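You operate a simulated robot arm through the tools that you are given. There is no shell and no other tool. Be economical: measure what you need, move in short steps, check, and stop when the job is done.

You are at the controls of a simulated two-armed robot. One attempt, no reset.

## Task
Finish the lashing fittings: file the lug bright and fit the bolt.
Fine: coarse file for the rust scale, back on the long mat; fine file till no scratch lines show, back on the island mat; lashing bolt from its cup down into the bolt hole. Set down upright: coarse file, fine file.

The check looks at the end state, three seconds after you hand in, the way a careful person would. Anything else that was tipped, shoved, dropped, spilled or broken makes it a failure.

## Robot
Two 7-joint arms with two-finger grippers on one trunk, on a base that drives. Base frame: it is fixed to the floor where the robot stands at the start and does not move with it; the origin is under the middle of the robot, x ahead of it, y to its left, z up. Readings come in cm, rad, newtons and seconds.
The left shoulder is at the start at [6, 12.3, 94.5], the right one opposite. With the tool pointing down near the work surface each hand reaches from about 36 to 80 cm from the robot's upright axis, wherever it stands, measured 20 degrees to its own side. Places, roughly: bolt hole [80, 10, 90]; lashing lug [120, -30, 90]; lug face [120, -30, 90]. Payload 1.47 kg a hand.
Tool frame (each hand has its own): the origin (TCP) lies between the finger pads and is the grasp point; the fingertips stand 1.6 cm ahead of it; z points along the fingers, y is the line along which they close. The gripper opens to 8.7 cm. The gripper's body begins 5.5 cm behind the TCP.
Orientation is told as [roll, pitch, yaw] about the base's x, y, z axes, in that order, counted from this pose: with the fingers straight down and closing along the base's y, the tool's x points along the base's -x, its y along +y and its z along -z.

## Interface
- The arms move only by the tool arm_command. It takes "left_series", "right_series" or both (then of equal length, played together; a hand with none holds still); each is a list of rows, each a list of 7 numbers: the turn, a rotation vector about the base's x, y, z in rad, then the shift along the base's x, y, z in cm, then the gripper command, from -1 (fully open) to 1 (shut), values between in proportion. In form: [[ax, ay, az, x, y, z, hand], ...]. A call has 1 to 20 rows; each row is the pose to reach, as a shift and turn from the pose commanded when the call began. Each row takes 0.2 s and may step no farther than 5 cm and 0.15 rad from the row before; otherwise, or with a gripper value out of range, the whole call is refused. Where a pose cannot be reached the arm comes as near as it can. A force on the tool above 40 N (or 10 N above the force at the start of the call, whichever is more), or a blocked arm, ends the call early, and 0.2 s more pass. Each finger travels about 15.3 cm/s and halts on what it meets, pressing with about 28 N; the grip force reading is that of the motor and also rises with nothing between the fingers. The clock runs only during rows and for 0.2 s after the last one: add rows that repeat a pose to give the fingers time. It gives the time, the measured TCP pose, the force on the tool (base axes), the opening and the grip force at its end, in the units of the frame above (readings bear some noise), with the torque about the TCP (base axes, N m) and any sound that the robot's microphone picked up.
- Cameras (640 x 400 px; columns grow to the right, rows downward): "scene" is now at [9.72, 0.24, 151.87]; the picture's right is [0.00, -1.00, 0.00], its down [-0.59, -0.00, -0.81] and it looks along [0.81, 0.00, -0.59] (base axes); focal length 254 px, centre (320, 200). "left" rides on the left gripper at [7.3, -1.2, -9] in its tool frame; the picture's right is [0.16, 0.99, 0.00], its down [-0.72, 0.12, -0.68] and it looks along [-0.67, 0.11, 0.73] (tool axes); focal length 247 px, centre (320, 200). "right" rides on the right gripper at [7.3, 1.2, -9] in its tool frame; the picture's right is [-0.16, 0.99, 0.00], its down [-0.72, -0.12, -0.68] and it looks along [-0.67, -0.11, 0.73] (tool axes); focal length 247 px, centre (320, 200). There is no depth. A picture from a camera that has moved, and an enlarged one, comes with that camera's place and axes in the base frame and with its lens.
- camera(camera): a new picture of that camera. No time passes.
- raise_lower(by): slides the trunk up (or, below 0, down) by that many cm; the arms and the scene camera ride with it, the base frame stays. It gives what a move gives, with no picture.
- steer(legs): drives the robot by 1 to 6 legs, each [ahead, left, turn to the left] in cm, cm and rad, along the robot's own axes; the way and the turn of a leg run together, so that a leg with both is an arc; at most 150 cm and 3.142 rad a leg. The arms and the cameras ride along, it lands a little off, and it stops where it bumps. It gives what a move gives.
- pan_tilt(pan, tilt): turns the head with the scene camera to pan (to the left, within 2.094 rad either way) and tilt (down, from -0.506 to 1.204), counted from straight ahead of the robot. It gives what a move gives.
- enlarge(camera, box): a new picture of the part [left, top, right, bottom] of that camera's present view, enlarged. No time passes.
- finish_job(): hands the job in; it is judged then, once.

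Work in short steps. Places have to be worked out from the pictures, the camera data and where the tool is seen: move nearer, look again, correct. Check each grasp and each placing, and mend what went wrong. You have 120 turns and 108 pictures in all, those below and enlarged ones among them. Open the grippers and draw the arms clear of the work before you hand the job in, unless the task says otherwise; then end with one line.

The tools are called after "Request:" by a JSON object that holds its "fn" and its "kwargs". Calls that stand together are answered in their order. arm_command: Moves the arms, as the interface text tells. Its arguments: {"type":"object","properties":{"left_series":{"type":"array","items":{"type":"array","items":{"type":"number"}}},"right_series":{"type":"array","items":{"type":"array","items":{"type":"number"}}}},"required":[]} The other tools are called the same way: raise_lower (by) slides the trunk up or down; steer (legs) drives the base; pan_tilt (pan, tilt) turns the head that bears the scene camera; camera (camera) takes a picture; enlarge (camera, box) takes an enlarged picture of a part of a camera's view; finish_job () hands the job in.

At the start:

```text
clock: 0.0
left_tcp_pos: [53.14, 27.33, 120.74]
left_tool_rot: [0.0, -0.001, 0.0]
left_wrist_force: [0.0, -0.3, 1.0]
left_wrist_torque: [0.0, 0.03, 0.04]
left_grip_width: 8.71
left_grip_force: 0.0
right_tcp_pos: [37.09, -13.38, 120.32]
right_tool_rot: [0.0, 0.001, 0.001]
right_wrist_force: [0.8, -0.2, -0.3]
right_wrist_torque: [0.0, -0.02, 0.03]
right_grip_width: 8.69
right_grip_force: 0.0
trunk travel left (down, up): [-10.0, 13.0]
robot x, y, heading: [0.03, 0.37, -0.003]
head pan, tilt: [0.003, 0.628]
```

scene: 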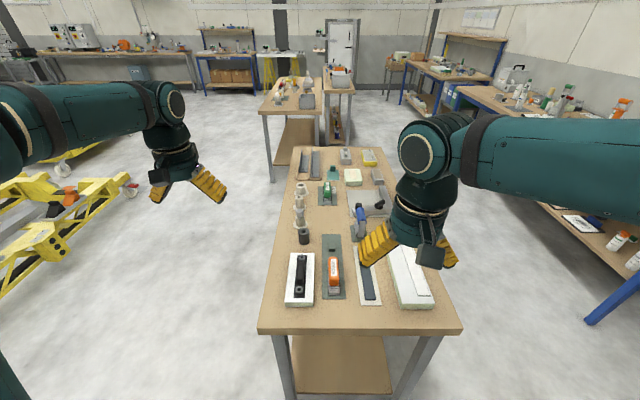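
right: 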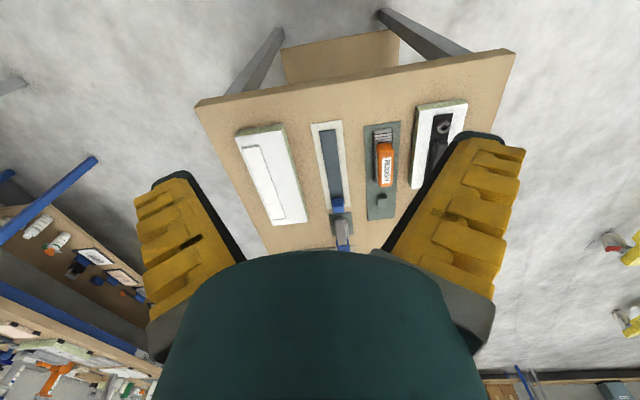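
left: 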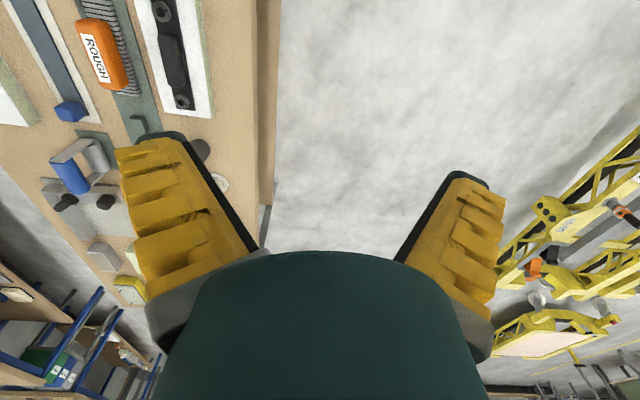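

The bench is ahead, with many tools on it. I enlarge the scene view to identify the items.

Request:
{"fn": "enlarge", "kwargs": {"camera": "scene", "box": [250, 210, 470, 340]}}

Request:
{"fn": "enlarge", "kwargs": {"camera": "scene", "box": [260, 140, 420, 240]}}

Request:
{"fn": "enlarge", "kwargs": {"camera": "scene", "box": [250, 60, 370, 140]}}

```text
2.91 times, centred on (360, 275) of scene
camera zoom: at [9.72, 0.24, 151.87], right [0.0, -1.0, 0.0], down [-0.59, 0.0, -0.81], along [0.81, 0.0, -0.59], focal length 739 px, centre (204, -18)
```

zoom: 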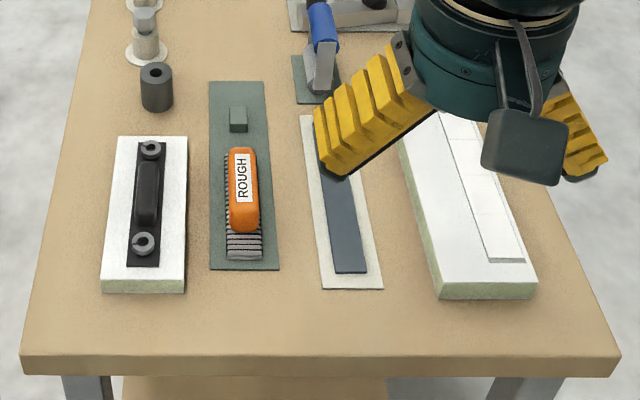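

```text
4.00 times, centred on (340, 190) of scene
camera zoom: at [9.72, 0.24, 151.87], right [0.0, -1.0, 0.0], down [-0.59, 0.0, -0.81], along [0.81, 0.0, -0.59], focal length 1016 px, centre (240, 240)
```

zoom: 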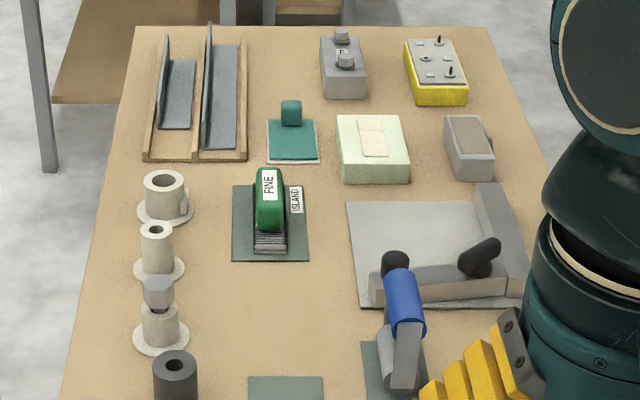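

```text
5.00 times, centred on (310, 100) of scene
camera zoom: at [9.72, 0.24, 151.87], right [0.0, -1.0, 0.0], down [-0.59, 0.0, -0.81], along [0.81, 0.0, -0.59], focal length 1270 px, centre (370, 700)
```

zoom: 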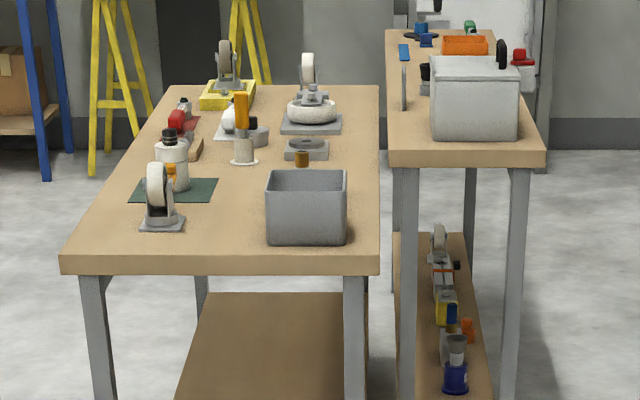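

The right arm hides part of the bench. I swing it aside to the right and raise it, then look again.

Request:
{"fn": "arm_command", "kwargs": {"right_series": [[0, 0, 0, 0, -5, 2, -1], [0, 0, 0, 0, -9, 4, -1], [0, 0, 0, 0, -13, 6, -1], [0, 0, 0, 0, -17, 8, -1], [0, 0, 0, 0, -21, 10, -1], [0, 0, 0, 0, -25, 10, -1]], "left_series": [[0, 0, 0, 0, -5, 0, -1], [0, 0, 0, 0, -9, 0, -1], [0, 0, 0, 0, -13, 0, -1], [0, 0, 0, 0, -17, 0, -1], [0, 0, 0, 0, -17, 0, -1], [0, 0, 0, 0, -17, 0, -1]]}}

Request:
{"fn": "camera", "kwargs": {"camera": "scene"}}

Request:
{"fn": "camera", "kwargs": {"camera": "left"}}

```text
refused: row 1 steps farther than a row can; nothing moved
```

```text
101 pictures are left
camera scene: at [9.72, 0.24, 151.87], right [0.0, -1.0, 0.0], down [-0.59, 0.0, -0.81], along [0.81, 0.0, -0.59], focal length 254 px, centre (320, 200)
```

scene: 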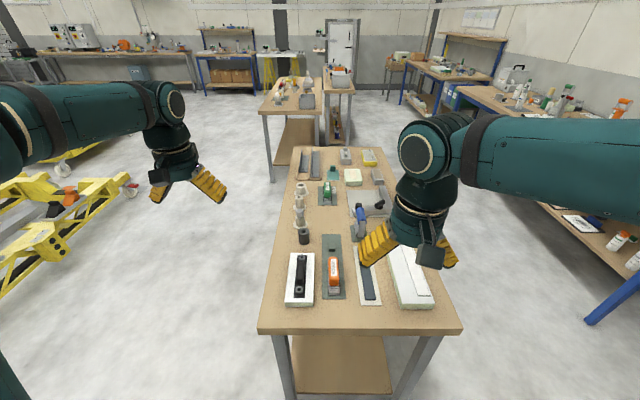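

```text
100 pictures are left
camera left: at [45.82, 26.12, 129.72], right [-0.16, 0.99, 0.0], down [0.72, 0.12, 0.68], along [0.67, 0.11, -0.73], focal length 247 px, centre (320, 200)
```

left: 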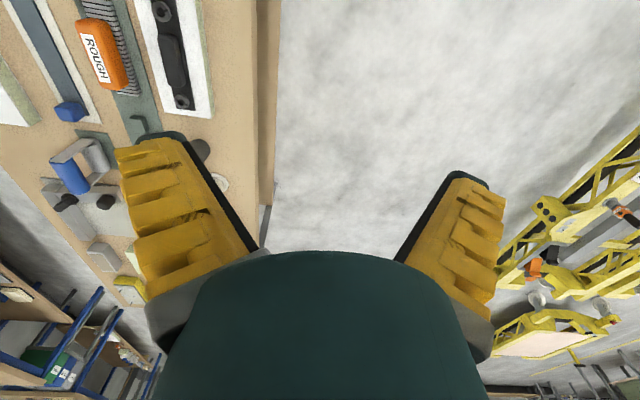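

The first row stepped 5.4 cm; I retry with 4 cm steps.

Request:
{"fn": "arm_command", "kwargs": {"right_series": [[0, 0, 0, 0, -4, 2, -1], [0, 0, 0, 0, -8, 4, -1], [0, 0, 0, 0, -12, 6, -1], [0, 0, 0, 0, -16, 8, -1], [0, 0, 0, 0, -20, 10, -1], [0, 0, 0, 0, -24, 10, -1]], "left_series": [[0, 0, 0, 0, -4, 1, -1], [0, 0, 0, 0, -8, 2, -1], [0, 0, 0, 0, -12, 3, -1], [0, 0, 0, 0, -16, 4, -1], [0, 0, 0, 0, -20, 5, -1], [0, 0, 0, 0, -20, 5, -1]]}}

Request:
{"fn": "camera", "kwargs": {"camera": "scene"}}

Request:
{"fn": "camera", "kwargs": {"camera": "left"}}

```text
clock: 1.4
left_tcp_pos: [53.08, 7.35, 125.61]
left_tool_rot: [0.0, 0.002, 0.001]
left_wrist_force: [0.3, 0.5, -0.3]
left_wrist_torque: [0.01, 0.0, 0.06]
left_grip_width: 8.69
left_grip_force: 0.1
right_tcp_pos: [37.27, -37.18, 129.84]
right_tool_rot: [0.001, 0.0, 0.003]
right_wrist_force: [-0.9, -0.4, 0.2]
right_wrist_torque: [-0.02, 0.01, -0.02]
right_grip_width: 8.72
right_grip_force: 0.1
trunk travel left (down, up): [-10.0, 13.0]
robot x, y, heading: [0.08, -0.02, 0.003]
head pan, tilt: [0.003, 0.628]
```

```text
99 pictures are left
camera scene: at [9.71, 0.25, 151.87], right [0.0, -1.0, 0.0], down [-0.59, 0.0, -0.81], along [0.81, 0.0, -0.59], focal length 254 px, centre (320, 200)
```

scene: 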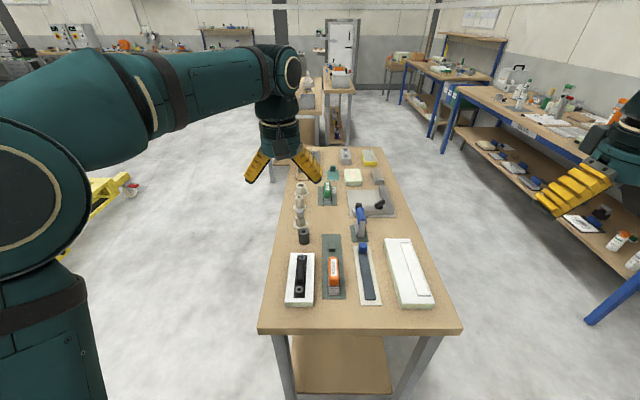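

```text
98 pictures are left
camera left: at [45.82, 6.1, 134.63], right [-0.16, 0.99, 0.0], down [0.72, 0.12, 0.68], along [0.67, 0.11, -0.73], focal length 247 px, centre (320, 200)
```

left: 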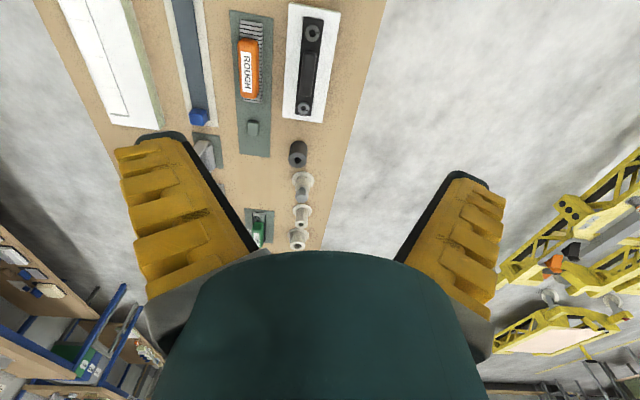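

The bench spans about x 42–148, y −33…14. I enlarge the unobstructed scene on the cups and the suspected lug, and the left hand view on the coarse file/cylinder.

Request:
{"fn": "enlarge", "kwargs": {"camera": "scene", "box": [324, 140, 404, 190]}}

Request:
{"fn": "enlarge", "kwargs": {"camera": "left", "box": [224, 0, 364, 260]}}

Request:
{"fn": "enlarge", "kwargs": {"camera": "scene", "box": [280, 170, 360, 250]}}

```text
8.00 times, centred on (364, 165) of scene
camera zoom: at [9.71, 0.25, 151.87], right [0.0, -1.0, 0.0], down [-0.59, 0.0, -0.81], along [0.81, 0.0, -0.59], focal length 2032 px, centre (-32, 480)
```

zoom: 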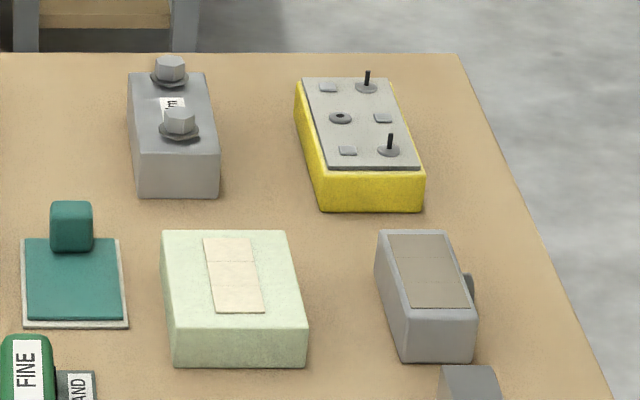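

```text
1.54 times, centred on (294, 130) of left
camera zoom: at [45.82, 6.1, 134.63], right [-0.16, 0.99, 0.0], down [0.72, 0.12, 0.68], along [0.67, 0.11, -0.73], focal length 380 px, centre (360, 308)
```

zoom: 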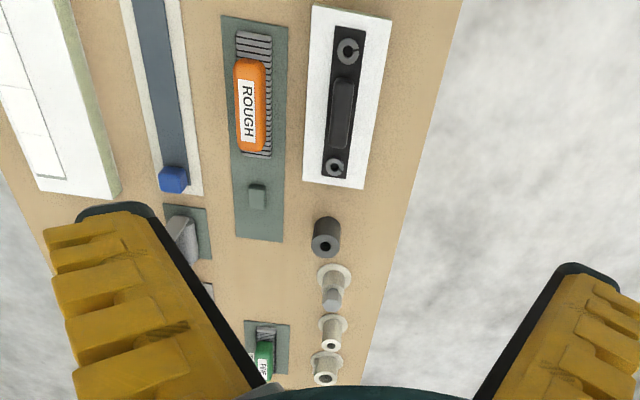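

```text
5.00 times, centred on (320, 210) of scene
camera zoom: at [9.71, 0.25, 151.87], right [0.0, -1.0, 0.0], down [-0.59, 0.0, -0.81], along [0.81, 0.0, -0.59], focal length 1270 px, centre (320, 150)
```

zoom: 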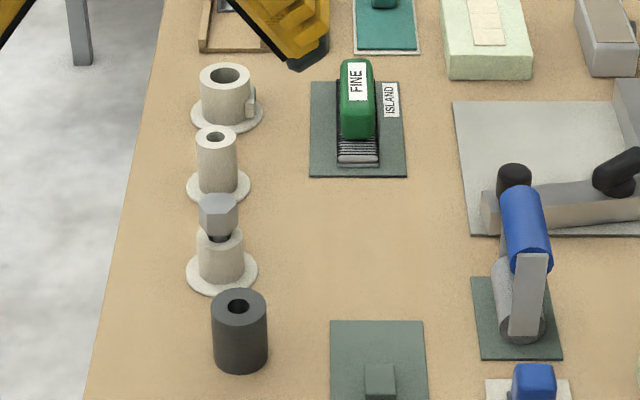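

Triangulating puts the bench top at z≈85.5; the dark cylinder (bolt hole) is at ≈[77,6], the bolt cup ≈[84.5,8], the lug (grey block, brown face) ≈[116,-27.5], the ROUGH file ≈[67,-2] on the long mat and the FINE file ≈[100,-3] on the island mat. Standing at the bench's right side at about [75,-68] facing +y should put all of it in reach, so I drive there.

Request:
{"fn": "steer", "kwargs": {"legs": [[0, -80, 0], [75, 0, 0], [0, 0, 1.571]]}}

Request:
{"fn": "camera", "kwargs": {"camera": "scene"}}

```text
clock: 16.5
left_tcp_pos: [70.77, -28.89, 125.57]
left_tool_rot: [0.001, 0.0, 1.544]
left_wrist_force: [-0.4, 0.0, -0.1]
left_wrist_torque: [0.04, -0.01, 0.0]
left_grip_width: 8.68
left_grip_force: 0.0
right_tcp_pos: [115.03, -45.78, 129.94]
right_tool_rot: [0.0, -0.001, 1.543]
right_wrist_force: [0.1, 0.2, 0.5]
right_wrist_torque: [0.02, -0.02, -0.03]
right_grip_width: 8.69
right_grip_force: 0.1
trunk travel left (down, up): [-10.0, 13.0]
robot x, y, heading: [76.52, -82.1, 1.548]
head pan, tilt: [0.003, 0.628]
```

```text
94 pictures are left
camera scene: at [76.95, -72.14, 151.87], right [1.0, -0.02, 0.0], down [-0.01, -0.59, -0.81], along [0.02, 0.81, -0.59], focal length 254 px, centre (320, 200)
```

scene: 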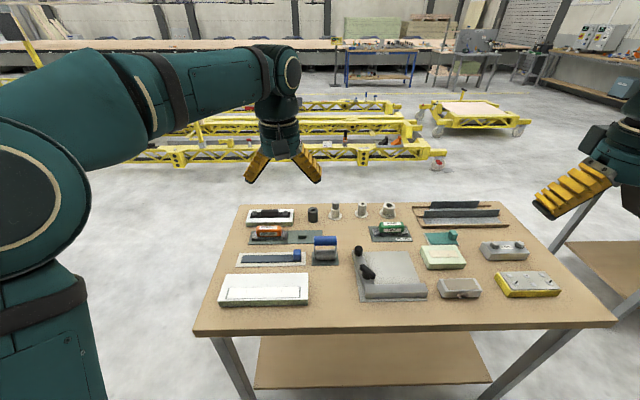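

I creep forward toward the bench (edge at y≈−37.5) and take closer looks.

Request:
{"fn": "steer", "kwargs": {"legs": [[10, 0, 0.02]]}}

Request:
{"fn": "enlarge", "kwargs": {"camera": "scene", "box": [230, 190, 420, 310]}}

Request:
{"fn": "enlarge", "kwargs": {"camera": "scene", "box": [420, 230, 580, 330]}}

```text
clock: 17.6
left_tcp_pos: [69.91, -18.81, 125.53]
left_tool_rot: [0.002, 0.0, 1.566]
left_wrist_force: [-0.2, 0.4, -0.2]
left_wrist_torque: [-0.1, -0.02, 0.02]
left_grip_width: 8.71
left_grip_force: 0.0
right_tcp_pos: [114.22, -34.73, 129.92]
right_tool_rot: [-0.001, 0.001, 1.567]
right_wrist_force: [0.0, 0.2, -1.2]
right_wrist_torque: [-0.02, 0.03, 0.0]
right_grip_width: 8.71
right_grip_force: 0.1
trunk travel left (down, up): [-10.0, 13.0]
robot x, y, heading: [76.76, -72.03, 1.571]
head pan, tilt: [0.003, 0.628]
```

```text
3.33 times, centred on (325, 250) of scene
camera zoom: at [76.9, -61.98, 151.86], right [1.0, 0.0, 0.0], down [0.0, -0.59, -0.81], along [0.0, 0.81, -0.59], focal length 847 px, centre (303, 33)
```

zoom: 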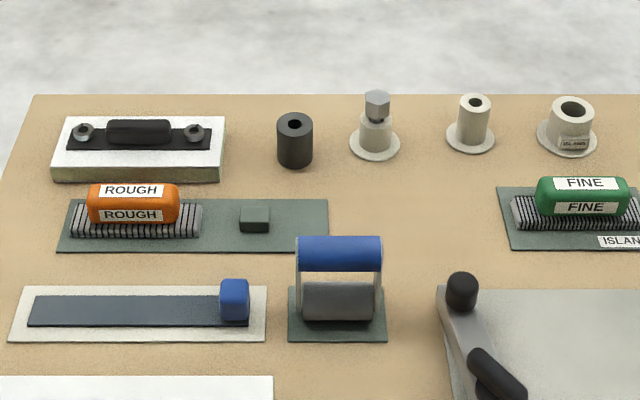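

```text
4.00 times, centred on (500, 280) of scene
camera zoom: at [76.9, -61.98, 151.86], right [1.0, 0.0, 0.0], down [0.0, -0.59, -0.81], along [0.0, 0.81, -0.59], focal length 1016 px, centre (-400, -120)
```

zoom: 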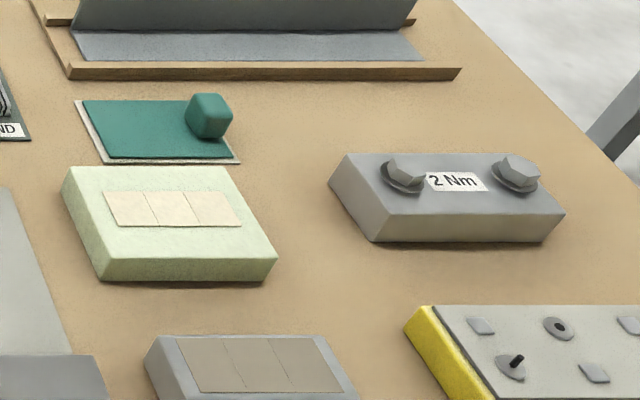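

Refined from this view: ROUGH handle ≈[60.1,−3,~90], FINE handle ≈[104.9,−2.2], cylinder hole ≈[76.0,6.2, top 90.5], bolt head ≈[85,7.9, top ~92.5], lug face ≈ x 114–122, y −30…−27. I shift 7 cm left, then yaw the right hand so that it closes along y.

Request:
{"fn": "steer", "kwargs": {"legs": [[2, 7, 0]]}}

Request:
{"fn": "arm_command", "kwargs": {"right_series": [[0, 0, -0.14, 0, 3, 0, -1], [0, 0, -0.28, 0, 6, 0, -1], [0, 0, -0.42, 0, 9, 0, -1], [0, 0, -0.56, 0, 11, 0, -1], [0, 0, -0.7, 0, 11, 0, -1], [0, 0, -0.84, 0, 11, 0, -1], [0, 0, -0.98, 0, 11, 0, -1], [0, 0, -1.12, 0, 11, 0, -1], [0, 0, -1.26, 0, 11, 0, -1], [0, 0, -1.4, 0, 11, 0, -1], [0, 0, -1.54, 0, 11, 0, -1], [0, 0, -1.568, 0, 11, 0, -1]]}}

Request:
{"fn": "camera", "kwargs": {"camera": "right"}}

```text
clock: 18.9
left_tcp_pos: [63.08, -16.94, 125.54]
left_tool_rot: [-0.002, 0.001, 1.569]
left_wrist_force: [-0.5, 0.5, -0.7]
left_wrist_torque: [0.01, -0.02, 0.02]
left_grip_width: 8.7
left_grip_force: 0.1
right_tcp_pos: [107.6, -32.9, 129.88]
right_tool_rot: [0.001, 0.001, 1.567]
right_wrist_force: [-0.1, 0.1, -0.1]
right_wrist_torque: [0.01, 0.01, 0.0]
right_grip_width: 8.69
right_grip_force: 0.0
trunk travel left (down, up): [-10.0, 13.0]
robot x, y, heading: [70.33, -70.2, 1.569]
head pan, tilt: [0.003, 0.628]
```

```text
clock: 21.5
left_tcp_pos: [62.99, -16.94, 125.64]
left_tool_rot: [0.0, -0.001, 1.566]
left_wrist_force: [0.5, -0.4, 0.0]
left_wrist_torque: [0.01, 0.04, 0.0]
left_grip_width: 8.69
left_grip_force: 0.0
right_tcp_pos: [107.6, -21.87, 129.94]
right_tool_rot: [0.001, 0.001, -0.003]
right_wrist_force: [0.5, 0.0, -0.6]
right_wrist_torque: [-0.01, -0.02, -0.01]
right_grip_width: 8.69
right_grip_force: 0.0
trunk travel left (down, up): [-10.0, 13.0]
robot x, y, heading: [70.44, -69.99, 1.57]
head pan, tilt: [0.003, 0.628]
```

```text
91 pictures are left
camera right: at [100.24, -20.75, 138.88], right [0.16, 0.99, 0.0], down [0.72, -0.12, 0.68], along [0.67, -0.11, -0.73], focal length 247 px, centre (320, 200)
```

right: 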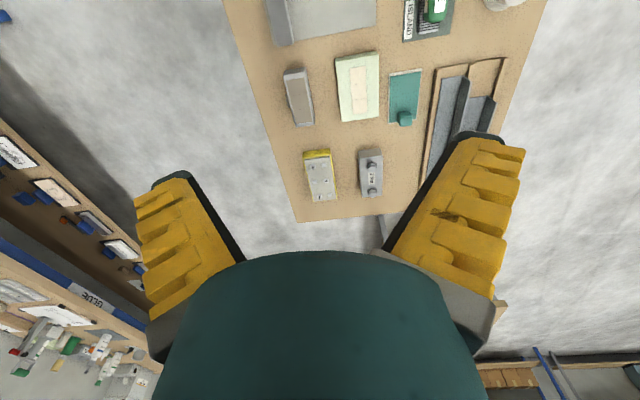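

Yaw works. I lower the right hand to look closely at the lug face.

Request:
{"fn": "arm_command", "kwargs": {"right_series": [[0, 0, 0, -1, -1, -4, -1], [0, 0, 0, -2, -2, -8, -1], [0, 0, 0, -3, -3, -12, -1], [0, 0, 0, -4, -4, -16, -1], [0, 0, 0, -5, -5, -20, -1], [0, 0, 0, -6, -6, -23, -1]]}}

Request:
{"fn": "camera", "kwargs": {"camera": "right"}}

Request:
{"fn": "enlarge", "kwargs": {"camera": "scene", "box": [420, 240, 580, 340]}}

```text
clock: 22.9
left_tcp_pos: [63.15, -16.89, 125.54]
left_tool_rot: [0.001, 0.001, 1.566]
left_wrist_force: [1.0, 0.2, -0.5]
left_wrist_torque: [-0.02, -0.05, -0.03]
left_grip_width: 8.69
left_grip_force: 0.1
right_tcp_pos: [101.35, -27.77, 106.51]
right_tool_rot: [0.001, 0.0, -0.001]
right_wrist_force: [0.1, 0.4, -0.3]
right_wrist_torque: [0.01, -0.05, 0.0]
right_grip_width: 8.73
right_grip_force: 0.1
trunk travel left (down, up): [-10.0, 13.0]
robot x, y, heading: [70.0, -70.21, 1.57]
head pan, tilt: [0.003, 0.628]
```

```text
90 pictures are left
camera right: at [93.96, -26.79, 115.47], right [0.16, 0.99, 0.0], down [0.72, -0.12, 0.68], along [0.67, -0.11, -0.73], focal length 247 px, centre (320, 200)
```

right: 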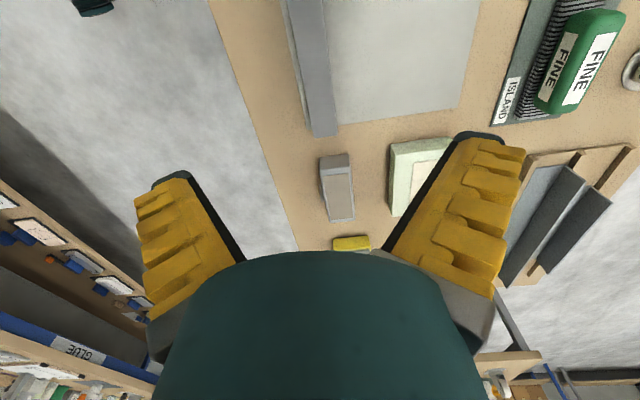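

```text
4.00 times, centred on (500, 290) of scene
camera zoom: at [70.21, -60.07, 151.87], right [1.0, 0.0, 0.0], down [0.0, -0.59, -0.81], along [0.0, 0.81, -0.59], focal length 1016 px, centre (-400, -160)
```

zoom: 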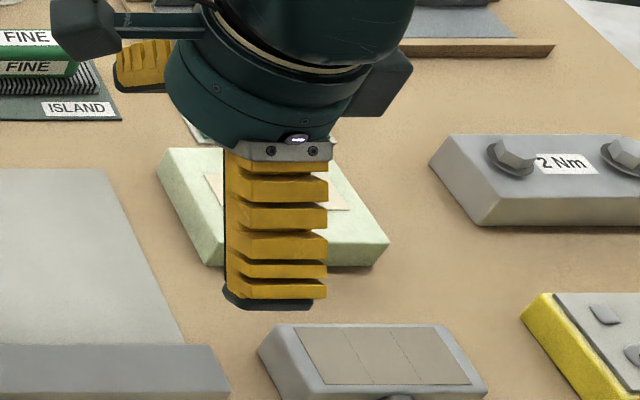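

Zooming the wrist view on the lug to see surface and size.

Request:
{"fn": "enlarge", "kwargs": {"camera": "right", "box": [290, 135, 390, 235]}}

Request:
{"fn": "enlarge", "kwargs": {"camera": "scene", "box": [470, 300, 560, 360]}}

```text
4.00 times, centred on (340, 185) of right
camera zoom: at [93.96, -26.79, 115.47], right [0.16, 0.99, 0.0], down [0.72, -0.12, 0.68], along [0.67, -0.11, -0.73], focal length 988 px, centre (240, 260)
```

zoom: 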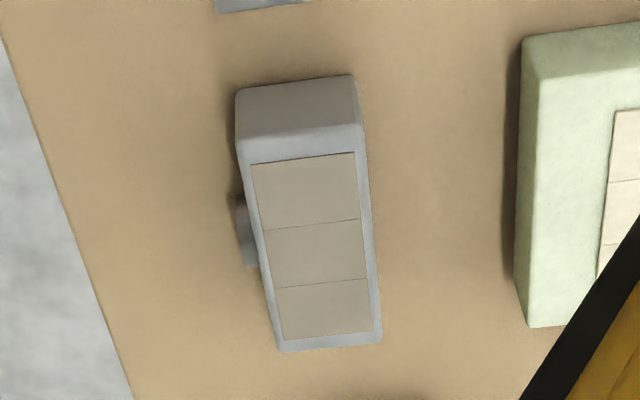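

```text
6.67 times, centred on (515, 330) of scene
camera zoom: at [70.21, -60.07, 151.87], right [1.0, 0.0, 0.0], down [0.0, -0.59, -0.81], along [0.0, 0.81, -0.59], focal length 1694 px, centre (-980, -667)
```

zoom: 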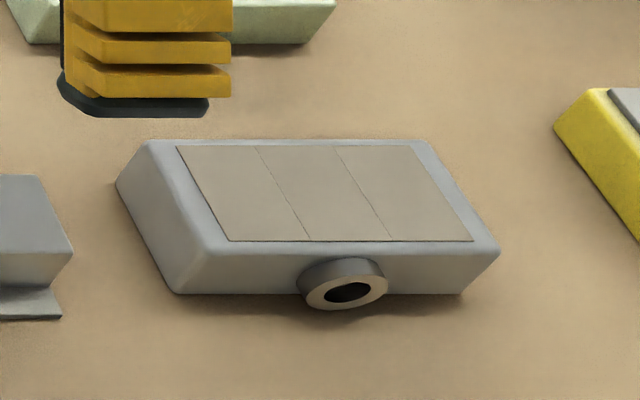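

Lug face is at z≈89.2, x 114–122.8, y −29.8…−26.4, with the eye ring confirming it is the lug. Now I carry the right hand over to hover above the ROUGH handle.

Request:
{"fn": "arm_command", "kwargs": {"right_series": [[0, 0, 0, -2, 1, 4, -0.8], [0, 0, 0, -5, 3, 6, -0.6], [0, 0, 0, -9, 5, 6, -0.4], [0, 0, 0, -13, 7.5, 6, -0.4], [0, 0, 0, -17, 10, 6, -0.4], [0, 0, 0, -21, 12.5, 6, -0.4], [0, 0, 0, -25, 15, 6, -0.4], [0, 0, 0, -29, 17.5, 6, -0.4], [0, 0, 0, -33, 20, 6, -0.4], [0, 0, 0, -37, 22.5, 4, -0.4], [0, 0, 0, -41.2, 24.8, 2, -0.4], [0, 0, 0, -41.2, 24.8, -1.5, -0.4], [0, 0, 0, -41.2, 24.8, -1.5, -0.4]]}}

Request:
{"fn": "camera", "kwargs": {"camera": "right"}}

Request:
{"fn": "camera", "kwargs": {"camera": "scene"}}

```text
refused: row 10 steps farther than a row can; nothing moved
```

```text
86 pictures are left
camera right: at [93.96, -26.79, 115.47], right [0.16, 0.99, 0.0], down [0.72, -0.12, 0.68], along [0.67, -0.11, -0.73], focal length 247 px, centre (320, 200)
```

right: 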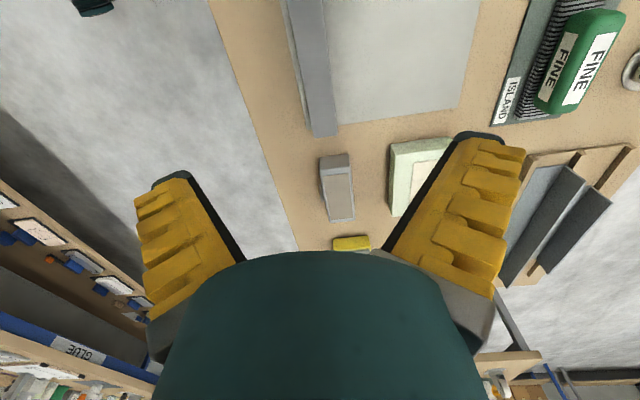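

```text
85 pictures are left
camera scene: at [70.21, -60.07, 151.87], right [1.0, 0.0, 0.0], down [0.0, -0.59, -0.81], along [0.0, 0.81, -0.59], focal length 254 px, centre (320, 200)
```

scene: 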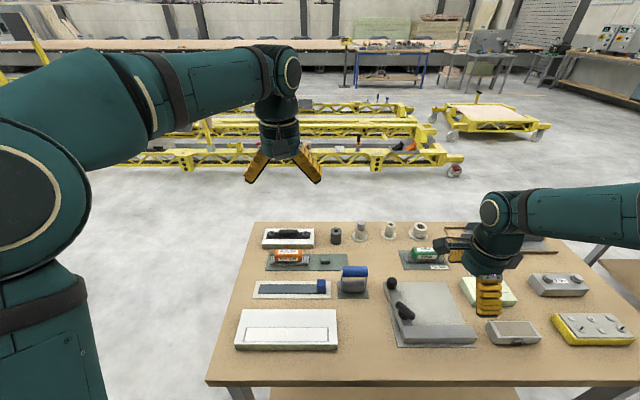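

Row step too large; also the left hand would be in the way. I move the left hand away to its own side and send the right hand over with smaller steps.

Request:
{"fn": "arm_command", "kwargs": {"left_series": [[0, 0, 0, -4, -2, 0, -1], [0, 0, 0, -8, -4, 0, -1], [0, 0, 0, -12, -6, 0, -1], [0, 0, 0, -16, -8, 0, -1], [0, 0, 0, -20, -10, 0, -1], [0, 0, 0, -24, -12, 0, -1], [0, 0, 0, -28, -12, 0, -1]]}}

Request:
{"fn": "arm_command", "kwargs": {"right_series": [[0, 0, 0, -2, 1, 4, -0.8], [0, 0, 0, -5, 3, 6, -0.6], [0, 0, 0, -9, 5, 6, -0.4], [0, 0, 0, -13, 7.5, 6, -0.4], [0, 0, 0, -17, 10, 6, -0.4], [0, 0, 0, -21, 12.5, 6, -0.4], [0, 0, 0, -25, 15, 6, -0.4], [0, 0, 0, -29, 17.5, 6, -0.4], [0, 0, 0, -33, 20, 6, -0.4], [0, 0, 0, -37, 22.5, 6, -0.4], [0, 0, 0, -41.2, 24.8, 6, -0.4], [0, 0, 0, -41.2, 24.8, 2, -0.4], [0, 0, 0, -41.2, 24.8, -1.5, -0.4]]}}

Request:
{"fn": "camera", "kwargs": {"camera": "right"}}

```text
clock: 24.5
left_tcp_pos: [35.31, -28.73, 125.64]
left_tool_rot: [0.001, 0.0, 1.565]
left_wrist_force: [-0.2, 0.6, -0.4]
left_wrist_torque: [0.02, -0.01, 0.0]
left_grip_width: 8.7
left_grip_force: 0.1
right_tcp_pos: [101.29, -27.85, 106.54]
right_tool_rot: [0.0, -0.001, -0.002]
right_wrist_force: [-0.2, 0.6, 0.1]
right_wrist_torque: [-0.02, 0.0, -0.04]
right_grip_width: 8.68
right_grip_force: 0.1
trunk travel left (down, up): [-10.0, 13.0]
robot x, y, heading: [70.39, -69.91, 1.568]
head pan, tilt: [0.003, 0.628]
```

```text
clock: 27.3
left_tcp_pos: [35.44, -28.65, 125.62]
left_tool_rot: [0.001, 0.0, 1.566]
left_wrist_force: [0.1, 0.6, -0.4]
left_wrist_torque: [0.0, -0.01, -0.01]
left_grip_width: 8.7
left_grip_force: 0.1
right_tcp_pos: [60.42, -2.9, 105.44]
right_tool_rot: [-0.002, -0.001, -0.002]
right_wrist_force: [1.1, -1.0, -0.5]
right_wrist_torque: [0.05, -0.01, 0.02]
right_grip_width: 6.58
right_grip_force: 3.2
right hand out of reach, approached as far as the arm can: row 11
trunk travel left (down, up): [-10.0, 13.0]
robot x, y, heading: [69.95, -70.36, 1.566]
head pan, tilt: [0.003, 0.628]
```

```text
84 pictures are left
camera right: at [52.99, -1.79, 114.48], right [0.16, 0.99, 0.0], down [0.72, -0.12, 0.68], along [0.67, -0.11, -0.73], focal length 247 px, centre (320, 200)
```

right: 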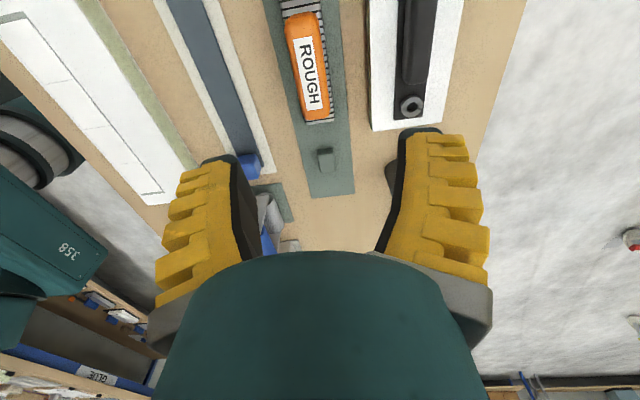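

The arm reaches it. From this view the handle centre is ≈[59.5,−3.9]; I correct and descend to z≈95, then check.

Request:
{"fn": "arm_command", "kwargs": {"right_series": [[0, 0, 0, -0.4, -0.5, -3, -0.4], [0, 0, 0, -0.8, -1.0, -7, -0.4], [0, 0, 0, -0.8, -1.0, -10.5, -0.4]]}}

Request:
{"fn": "camera", "kwargs": {"camera": "right"}}

Request:
{"fn": "enlarge", "kwargs": {"camera": "scene", "box": [240, 210, 360, 285]}}

```text
clock: 28.1
left_tcp_pos: [35.39, -28.65, 125.7]
left_tool_rot: [0.0, 0.001, 1.566]
left_wrist_force: [-0.7, 0.8, -0.1]
left_wrist_torque: [-0.03, 0.0, -0.02]
left_grip_width: 8.71
left_grip_force: 0.1
right_tcp_pos: [59.49, -4.27, 95.03]
right_tool_rot: [0.0, 0.0, -0.002]
right_wrist_force: [0.0, 0.2, -0.1]
right_wrist_torque: [-0.02, -0.01, -0.01]
right_grip_width: 6.54
right_grip_force: 3.2
trunk travel left (down, up): [-10.0, 13.0]
robot x, y, heading: [69.96, -70.32, 1.569]
head pan, tilt: [0.003, 0.628]
```

```text
83 pictures are left
camera right: at [52.21, -3.14, 103.92], right [0.16, 0.99, 0.0], down [0.72, -0.12, 0.68], along [0.67, -0.11, -0.73], focal length 247 px, centre (320, 200)
```

right: 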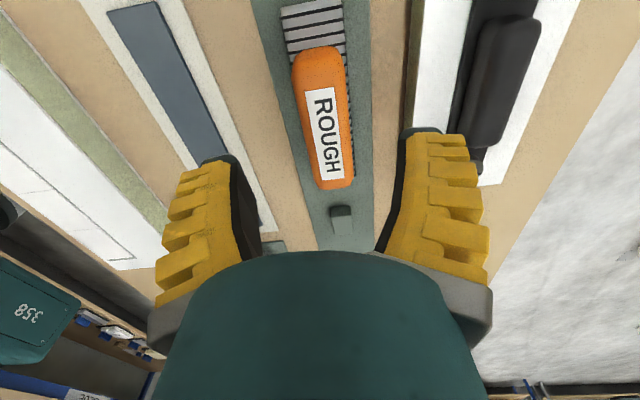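

```text
5.33 times, centred on (300, 248) of scene
camera zoom: at [70.21, -60.03, 151.86], right [1.0, 0.0, 0.0], down [0.0, -0.59, -0.81], along [0.0, 0.81, -0.59], focal length 1355 px, centre (427, -53)
```

zoom: 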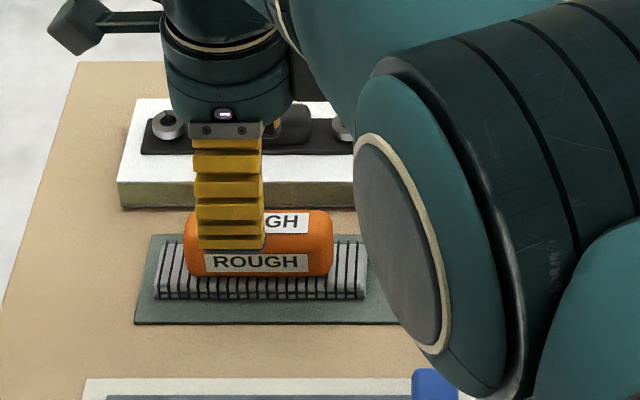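

The handle centre is ≈[59.4,−3.9]; I nudge +0.3 in y, lower to z≈89.6 and close.

Request:
{"fn": "arm_command", "kwargs": {"right_series": [[0, 0, 0, 0, 0.3, -2.5, -0.4], [0, 0, 0, 0, 0.3, -4.5, -0.4], [0, 0, 0, 0, 0.3, -5.4, -0.4], [0, 0, 0, 0, 0.3, -5.4, 0], [0, 0, 0, 0, 0.3, -5.4, 0.5], [0, 0, 0, 0, 0.3, -5.4, 1], [0, 0, 0, 0, 0.3, -5.4, 1]]}}

Request:
{"fn": "camera", "kwargs": {"camera": "right"}}

```text
clock: 29.7
left_tcp_pos: [35.43, -28.8, 125.7]
left_tool_rot: [-0.002, 0.0, 1.565]
left_wrist_force: [-0.1, 0.6, -0.2]
left_wrist_torque: [-0.02, 0.02, 0.01]
left_grip_width: 8.7
left_grip_force: 0.1
right_tcp_pos: [59.53, -3.81, 89.52]
right_tool_rot: [0.003, 0.001, -0.003]
right_wrist_force: [1.3, -3.0, 7.1]
right_wrist_torque: [0.01, -0.02, 0.02]
right_grip_width: 2.33
right_grip_force: 27.7
trunk travel left (down, up): [-10.0, 13.0]
robot x, y, heading: [70.4, -70.33, 1.566]
head pan, tilt: [0.003, 0.628]
```

```text
81 pictures are left
camera right: at [52.24, -2.78, 98.52], right [0.16, 0.99, 0.0], down [0.72, -0.12, 0.68], along [0.67, -0.11, -0.73], focal length 247 px, centre (320, 200)
```

right: 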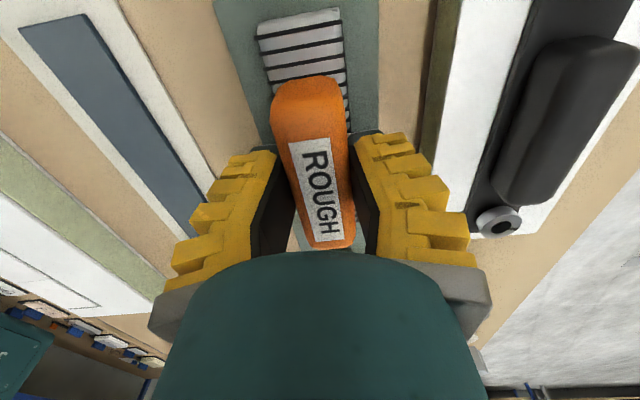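

Gripped (2.33 cm, 27.7 N). Resting TCP pose was [59.53,−3.81,89.52]; I lift 12 cm and check.

Request:
{"fn": "arm_command", "kwargs": {"right_series": [[0, 0, 0, 0, 0, 1, 1], [0, 0, 0, 0, 0, 4, 1], [0, 0, 0, 0, 0, 8, 1], [0, 0, 0, 0, 0, 12, 1], [0, 0, 0, 0, 0, 12, 1]]}}

Request:
{"fn": "camera", "kwargs": {"camera": "right"}}

```text
clock: 30.9
left_tcp_pos: [35.31, -28.64, 125.59]
left_tool_rot: [0.001, 0.001, 1.568]
left_wrist_force: [0.1, -0.4, -0.1]
left_wrist_torque: [-0.02, 0.01, -0.01]
left_grip_width: 8.68
left_grip_force: 0.0
right_tcp_pos: [59.6, -3.76, 101.35]
right_tool_rot: [-0.003, -0.001, -0.003]
right_wrist_force: [-0.3, 0.2, -2.7]
right_wrist_torque: [0.03, 0.02, -0.01]
right_grip_width: 2.08
right_grip_force: 27.5
trunk travel left (down, up): [-10.0, 13.0]
robot x, y, heading: [69.98, -70.38, 1.567]
head pan, tilt: [0.003, 0.628]
```

```text
80 pictures are left
camera right: at [52.28, -2.62, 110.29], right [0.16, 0.99, 0.0], down [0.72, -0.12, 0.68], along [0.67, -0.11, -0.73], focal length 247 px, centre (320, 200)
```

right: 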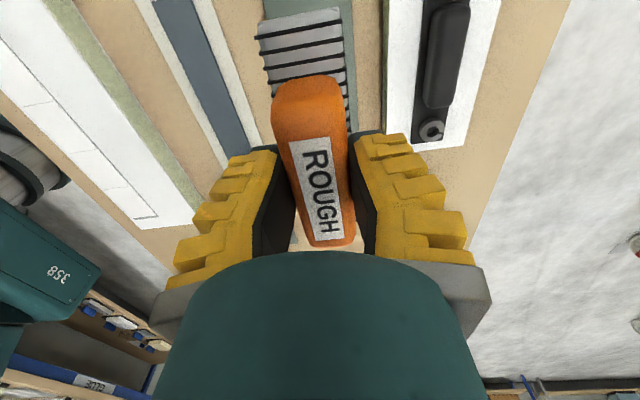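

Held firmly (2.7 N weight). I carry it high across to above the lug.

Request:
{"fn": "arm_command", "kwargs": {"right_series": [[0, 0, 0, 0, 0, 4, 1], [0, 0, 0, 4, -1.7, 6, 1], [0, 0, 0, 8.2, -3.4, 6, 1], [0, 0, 0, 12.4, -5.1, 6, 1], [0, 0, 0, 16.6, -6.8, 6, 1], [0, 0, 0, 20.8, -8.5, 6, 1], [0, 0, 0, 25, -10.2, 6, 1], [0, 0, 0, 29.2, -11.9, 6, 1], [0, 0, 0, 33.4, -13.6, 6, 1], [0, 0, 0, 37.6, -15.4, 6, 1], [0, 0, 0, 41.8, -17.2, 6, 1], [0, 0, 0, 46, -19, 6, 1], [0, 0, 0, 50.2, -20.8, 6, 1], [0, 0, 0, 54.4, -22.6, 6, 1], [0, 0, 0, 58.5, -24.3, 4, 1], [0, 0, 0, 58.5, -24.3, 0, 1], [0, 0, 0, 58.5, -24.3, -3, 1], [0, 0, 0, 58.5, -24.3, -3, 1]]}}

Request:
{"fn": "camera", "kwargs": {"camera": "scene"}}

Request:
{"fn": "enlarge", "kwargs": {"camera": "scene", "box": [460, 260, 580, 360]}}

Request:
{"fn": "camera", "kwargs": {"camera": "right"}}

```text
clock: 34.7
left_tcp_pos: [35.39, -28.62, 125.58]
left_tool_rot: [0.002, -0.001, 1.567]
left_wrist_force: [1.5, 0.2, 1.1]
left_wrist_torque: [-0.02, 0.02, -0.02]
left_grip_width: 8.74
left_grip_force: 0.0
right_tcp_pos: [117.8, -27.83, 98.84]
right_tool_rot: [0.0, 0.0, -0.001]
right_wrist_force: [0.1, -0.3, -3.6]
right_wrist_torque: [0.01, -0.02, 0.01]
right_grip_width: 2.09
right_grip_force: 28.1
trunk travel left (down, up): [-10.0, 13.0]
robot x, y, heading: [70.01, -70.31, 1.565]
head pan, tilt: [0.003, 0.628]
```

```text
79 pictures are left
camera scene: at [70.21, -60.09, 151.87], right [1.0, 0.0, 0.0], down [0.0, -0.59, -0.81], along [0.0, 0.81, -0.59], focal length 254 px, centre (320, 200)
```

scene: 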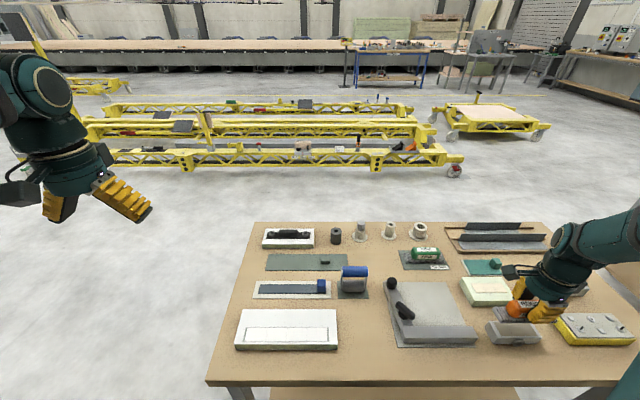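

```text
4.00 times, centred on (520, 310) of scene
camera zoom: at [70.21, -60.09, 151.87], right [1.0, 0.0, 0.0], down [0.0, -0.59, -0.81], along [0.0, 0.81, -0.59], focal length 1016 px, centre (-480, -240)
```

zoom: 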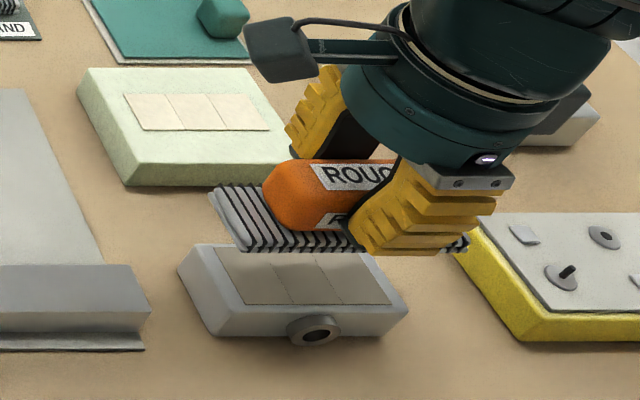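

```text
77 pictures are left
camera right: at [110.41, -26.76, 107.7], right [0.16, 0.99, 0.0], down [0.72, -0.12, 0.68], along [0.67, -0.11, -0.73], focal length 247 px, centre (320, 200)
```

right: 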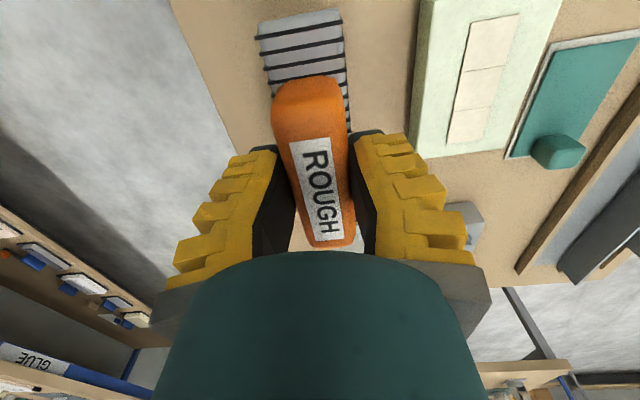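

The file hovers squarely over the lug with clearance to the yellow box (x≈130) and the square (x≈109). I descend gently, reading the force.

Request:
{"fn": "arm_command", "kwargs": {"right_series": [[0, 0, 0, 0.2, -0.2, -2, 1], [0, 0, 0, 0.2, -0.2, -4, 1], [0, 0, 0, 0.2, -0.2, -5, 1], [0, 0, 0, 0.2, -0.2, -5.4, 1], [0, 0, 0, 0.2, -0.2, -5.7, 1]]}}

Request:
{"fn": "enlarge", "kwargs": {"camera": "scene", "box": [470, 290, 570, 360]}}

```text
clock: 35.9
left_tcp_pos: [35.4, -28.68, 125.65]
left_tool_rot: [0.001, -0.001, 1.566]
left_wrist_force: [-0.4, 0.1, -0.3]
left_wrist_torque: [0.0, 0.01, -0.01]
left_grip_width: 8.69
left_grip_force: 0.1
right_tcp_pos: [118.39, -28.08, 92.93]
right_tool_rot: [0.001, 0.0, -0.001]
right_wrist_force: [-0.3, -0.5, -2.9]
right_wrist_torque: [0.01, 0.0, -0.03]
right_grip_width: 2.1
right_grip_force: 27.6
trunk travel left (down, up): [-10.0, 13.0]
robot x, y, heading: [70.18, -69.95, 1.568]
head pan, tilt: [0.003, 0.628]
```

```text
5.71 times, centred on (520, 325) of scene
camera zoom: at [70.25, -60.07, 151.87], right [1.0, 0.0, 0.0], down [0.0, -0.59, -0.81], along [0.0, 0.81, -0.59], focal length 1452 px, centre (-823, -514)
```

zoom: 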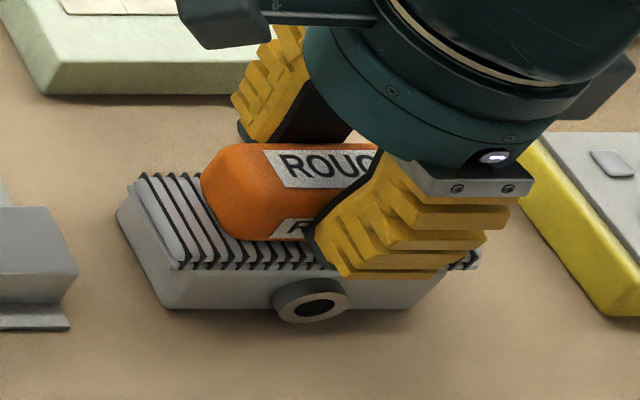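

No contact force yet, but very close. Lowering in 0.2 cm rows.

Request:
{"fn": "arm_command", "kwargs": {"right_series": [[0, 0, 0, 0, 0, -0.2, 1], [0, 0, 0, 0, 0, -0.4, 1], [0, 0, 0, 0, 0, -0.6, 1]]}}

```text
clock: 36.7
left_tcp_pos: [35.28, -28.83, 125.61]
left_tool_rot: [-0.002, 0.0, 1.565]
left_wrist_force: [-0.7, -0.4, 0.2]
left_wrist_torque: [0.0, 0.03, 0.0]
left_grip_width: 8.71
left_grip_force: 0.1
right_tcp_pos: [118.35, -28.18, 92.47]
right_tool_rot: [0.005, -0.002, -0.003]
right_wrist_force: [2.6, -1.0, 21.2]
right_wrist_torque: [0.02, 0.06, 0.01]
right_grip_width: 2.92
right_grip_force: 27.7
trunk travel left (down, up): [-10.0, 13.0]
robot x, y, heading: [70.41, -69.91, 1.569]
head pan, tilt: [0.003, 0.628]
```

Contact at about TCP z 92.5 with 21 N. I ease a little and stroke along x ±2.5 cm.

Request:
{"fn": "arm_command", "kwargs": {"right_series": [[0, 0, 0, 0, 0, 0.15, 1], [0, 0, 0, 1.2, 0, 0.15, 1], [0, 0, 0, 2.4, 0, 0.15, 1], [0, 0, 0, 1.2, 0, 0.15, 1], [0, 0, 0, 0, 0, 0.15, 1], [0, 0, 0, -1.2, 0, 0.15, 1], [0, 0, 0, -2.4, 0, 0.15, 1], [0, 0, 0, -1.2, 0, 0.15, 1], [0, 0, 0, 0, 0, 0.15, 1], [0, 0, 0, 1.2, 0, 0.15, 1], [0, 0, 0, 2.4, 0, 0.15, 1], [0, 0, 0, 1.2, 0, 0.15, 1], [0, 0, 0, 0, 0, 0.15, 1], [0, 0, 0, -1.2, 0, 0.15, 1], [0, 0, 0, -2.4, 0, 0.15, 1], [0, 0, 0, -1.2, 0, 0.15, 1], [0, 0, 0, 0, 0, 0.15, 1]]}}

Request:
{"fn": "enlarge", "kwargs": {"camera": "scene", "box": [470, 290, 570, 360]}}

```text
clock: 40.3
left_tcp_pos: [35.33, -28.77, 125.62]
left_tool_rot: [-0.002, 0.0, 1.566]
left_wrist_force: [0.1, -0.2, 0.5]
left_wrist_torque: [0.03, -0.01, 0.0]
left_grip_width: 8.68
left_grip_force: 0.2
right_tcp_pos: [118.05, -28.31, 92.36]
right_tool_rot: [0.001, 0.003, 0.001]
right_wrist_force: [-5.8, -0.6, 18.1]
right_wrist_torque: [0.02, 0.53, 0.01]
right_grip_width: 2.84
right_grip_force: 27.8
trunk travel left (down, up): [-10.0, 13.0]
robot x, y, heading: [70.41, -70.24, 1.565]
head pan, tilt: [0.003, 0.628]
```

```text
5.71 times, centred on (520, 325) of scene
camera zoom: at [70.01, -60.2, 151.88], right [1.0, 0.0, 0.0], down [0.0, -0.59, -0.81], along [0.0, 0.81, -0.59], focal length 1452 px, centre (-823, -514)
```

zoom: 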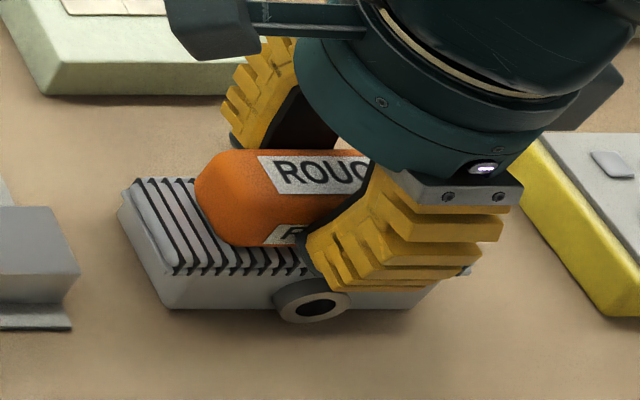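

Good sliding contact. I lift and move aside to inspect the face.

Request:
{"fn": "arm_command", "kwargs": {"right_series": [[0, 0, 0, 0, 0, 2, 1], [0, 0, 0, 0, 0, 6, 1], [0, 0, 0, -2, 2, 10, 1], [0, 0, 0, -6, 4, 11, 1], [0, 0, 0, -10, 6, 11, 1], [0, 0, 0, -14, 6, 11, 1]]}}

Request:
{"fn": "enlarge", "kwargs": {"camera": "scene", "box": [470, 290, 570, 360]}}

```text
clock: 41.7
left_tcp_pos: [35.29, -28.76, 125.75]
left_tool_rot: [0.0, 0.001, 1.566]
left_wrist_force: [-0.7, 0.3, 0.2]
left_wrist_torque: [0.01, -0.03, 0.02]
left_grip_width: 8.69
left_grip_force: 0.1
right_tcp_pos: [104.18, -22.59, 103.07]
right_tool_rot: [0.0, 0.0, -0.002]
right_wrist_force: [-0.5, 0.3, -3.3]
right_wrist_torque: [0.02, -0.02, 0.01]
right_grip_width: 2.11
right_grip_force: 28.3
trunk travel left (down, up): [-10.0, 13.0]
robot x, y, heading: [69.92, -70.04, 1.572]
head pan, tilt: [0.003, 0.628]
```

```text
5.71 times, centred on (520, 325) of scene
camera zoom: at [70.13, -60.14, 151.88], right [1.0, 0.0, 0.0], down [0.0, -0.59, -0.81], along [0.0, 0.81, -0.59], focal length 1452 px, centre (-823, -514)
```

zoom: 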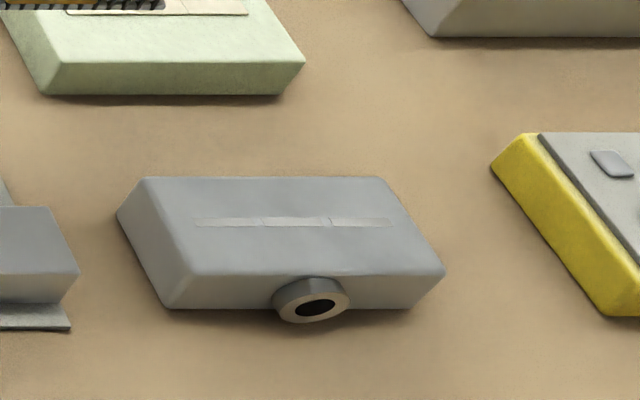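

The brown patches are gone; a faint pale strip remains. Zooming in more.

Request:
{"fn": "enlarge", "kwargs": {"camera": "scene", "box": [490, 315, 550, 345]}}

Request:
{"fn": "camera", "kwargs": {"camera": "right"}}

```text
10.67 times, centred on (520, 330) of scene
camera zoom: at [70.13, -60.14, 151.88], right [1.0, 0.0, 0.0], down [0.0, -0.59, -0.81], along [0.0, 0.81, -0.59], focal length 2710 px, centre (-1813, -1187)
```

zoom: 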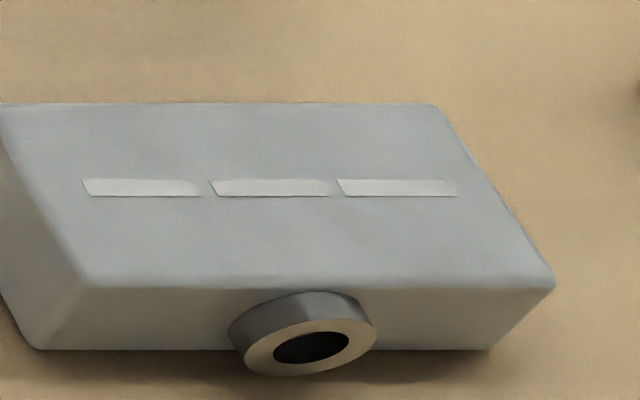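

```text
72 pictures are left
camera right: at [96.85, -21.5, 111.99], right [0.16, 0.99, 0.0], down [0.72, -0.12, 0.68], along [0.67, -0.11, -0.73], focal length 247 px, centre (320, 200)
```

right: 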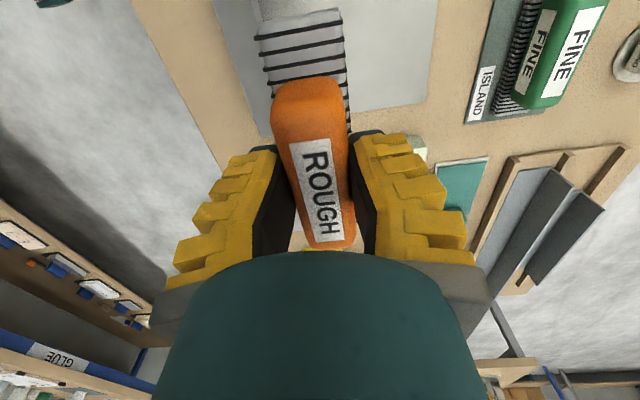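

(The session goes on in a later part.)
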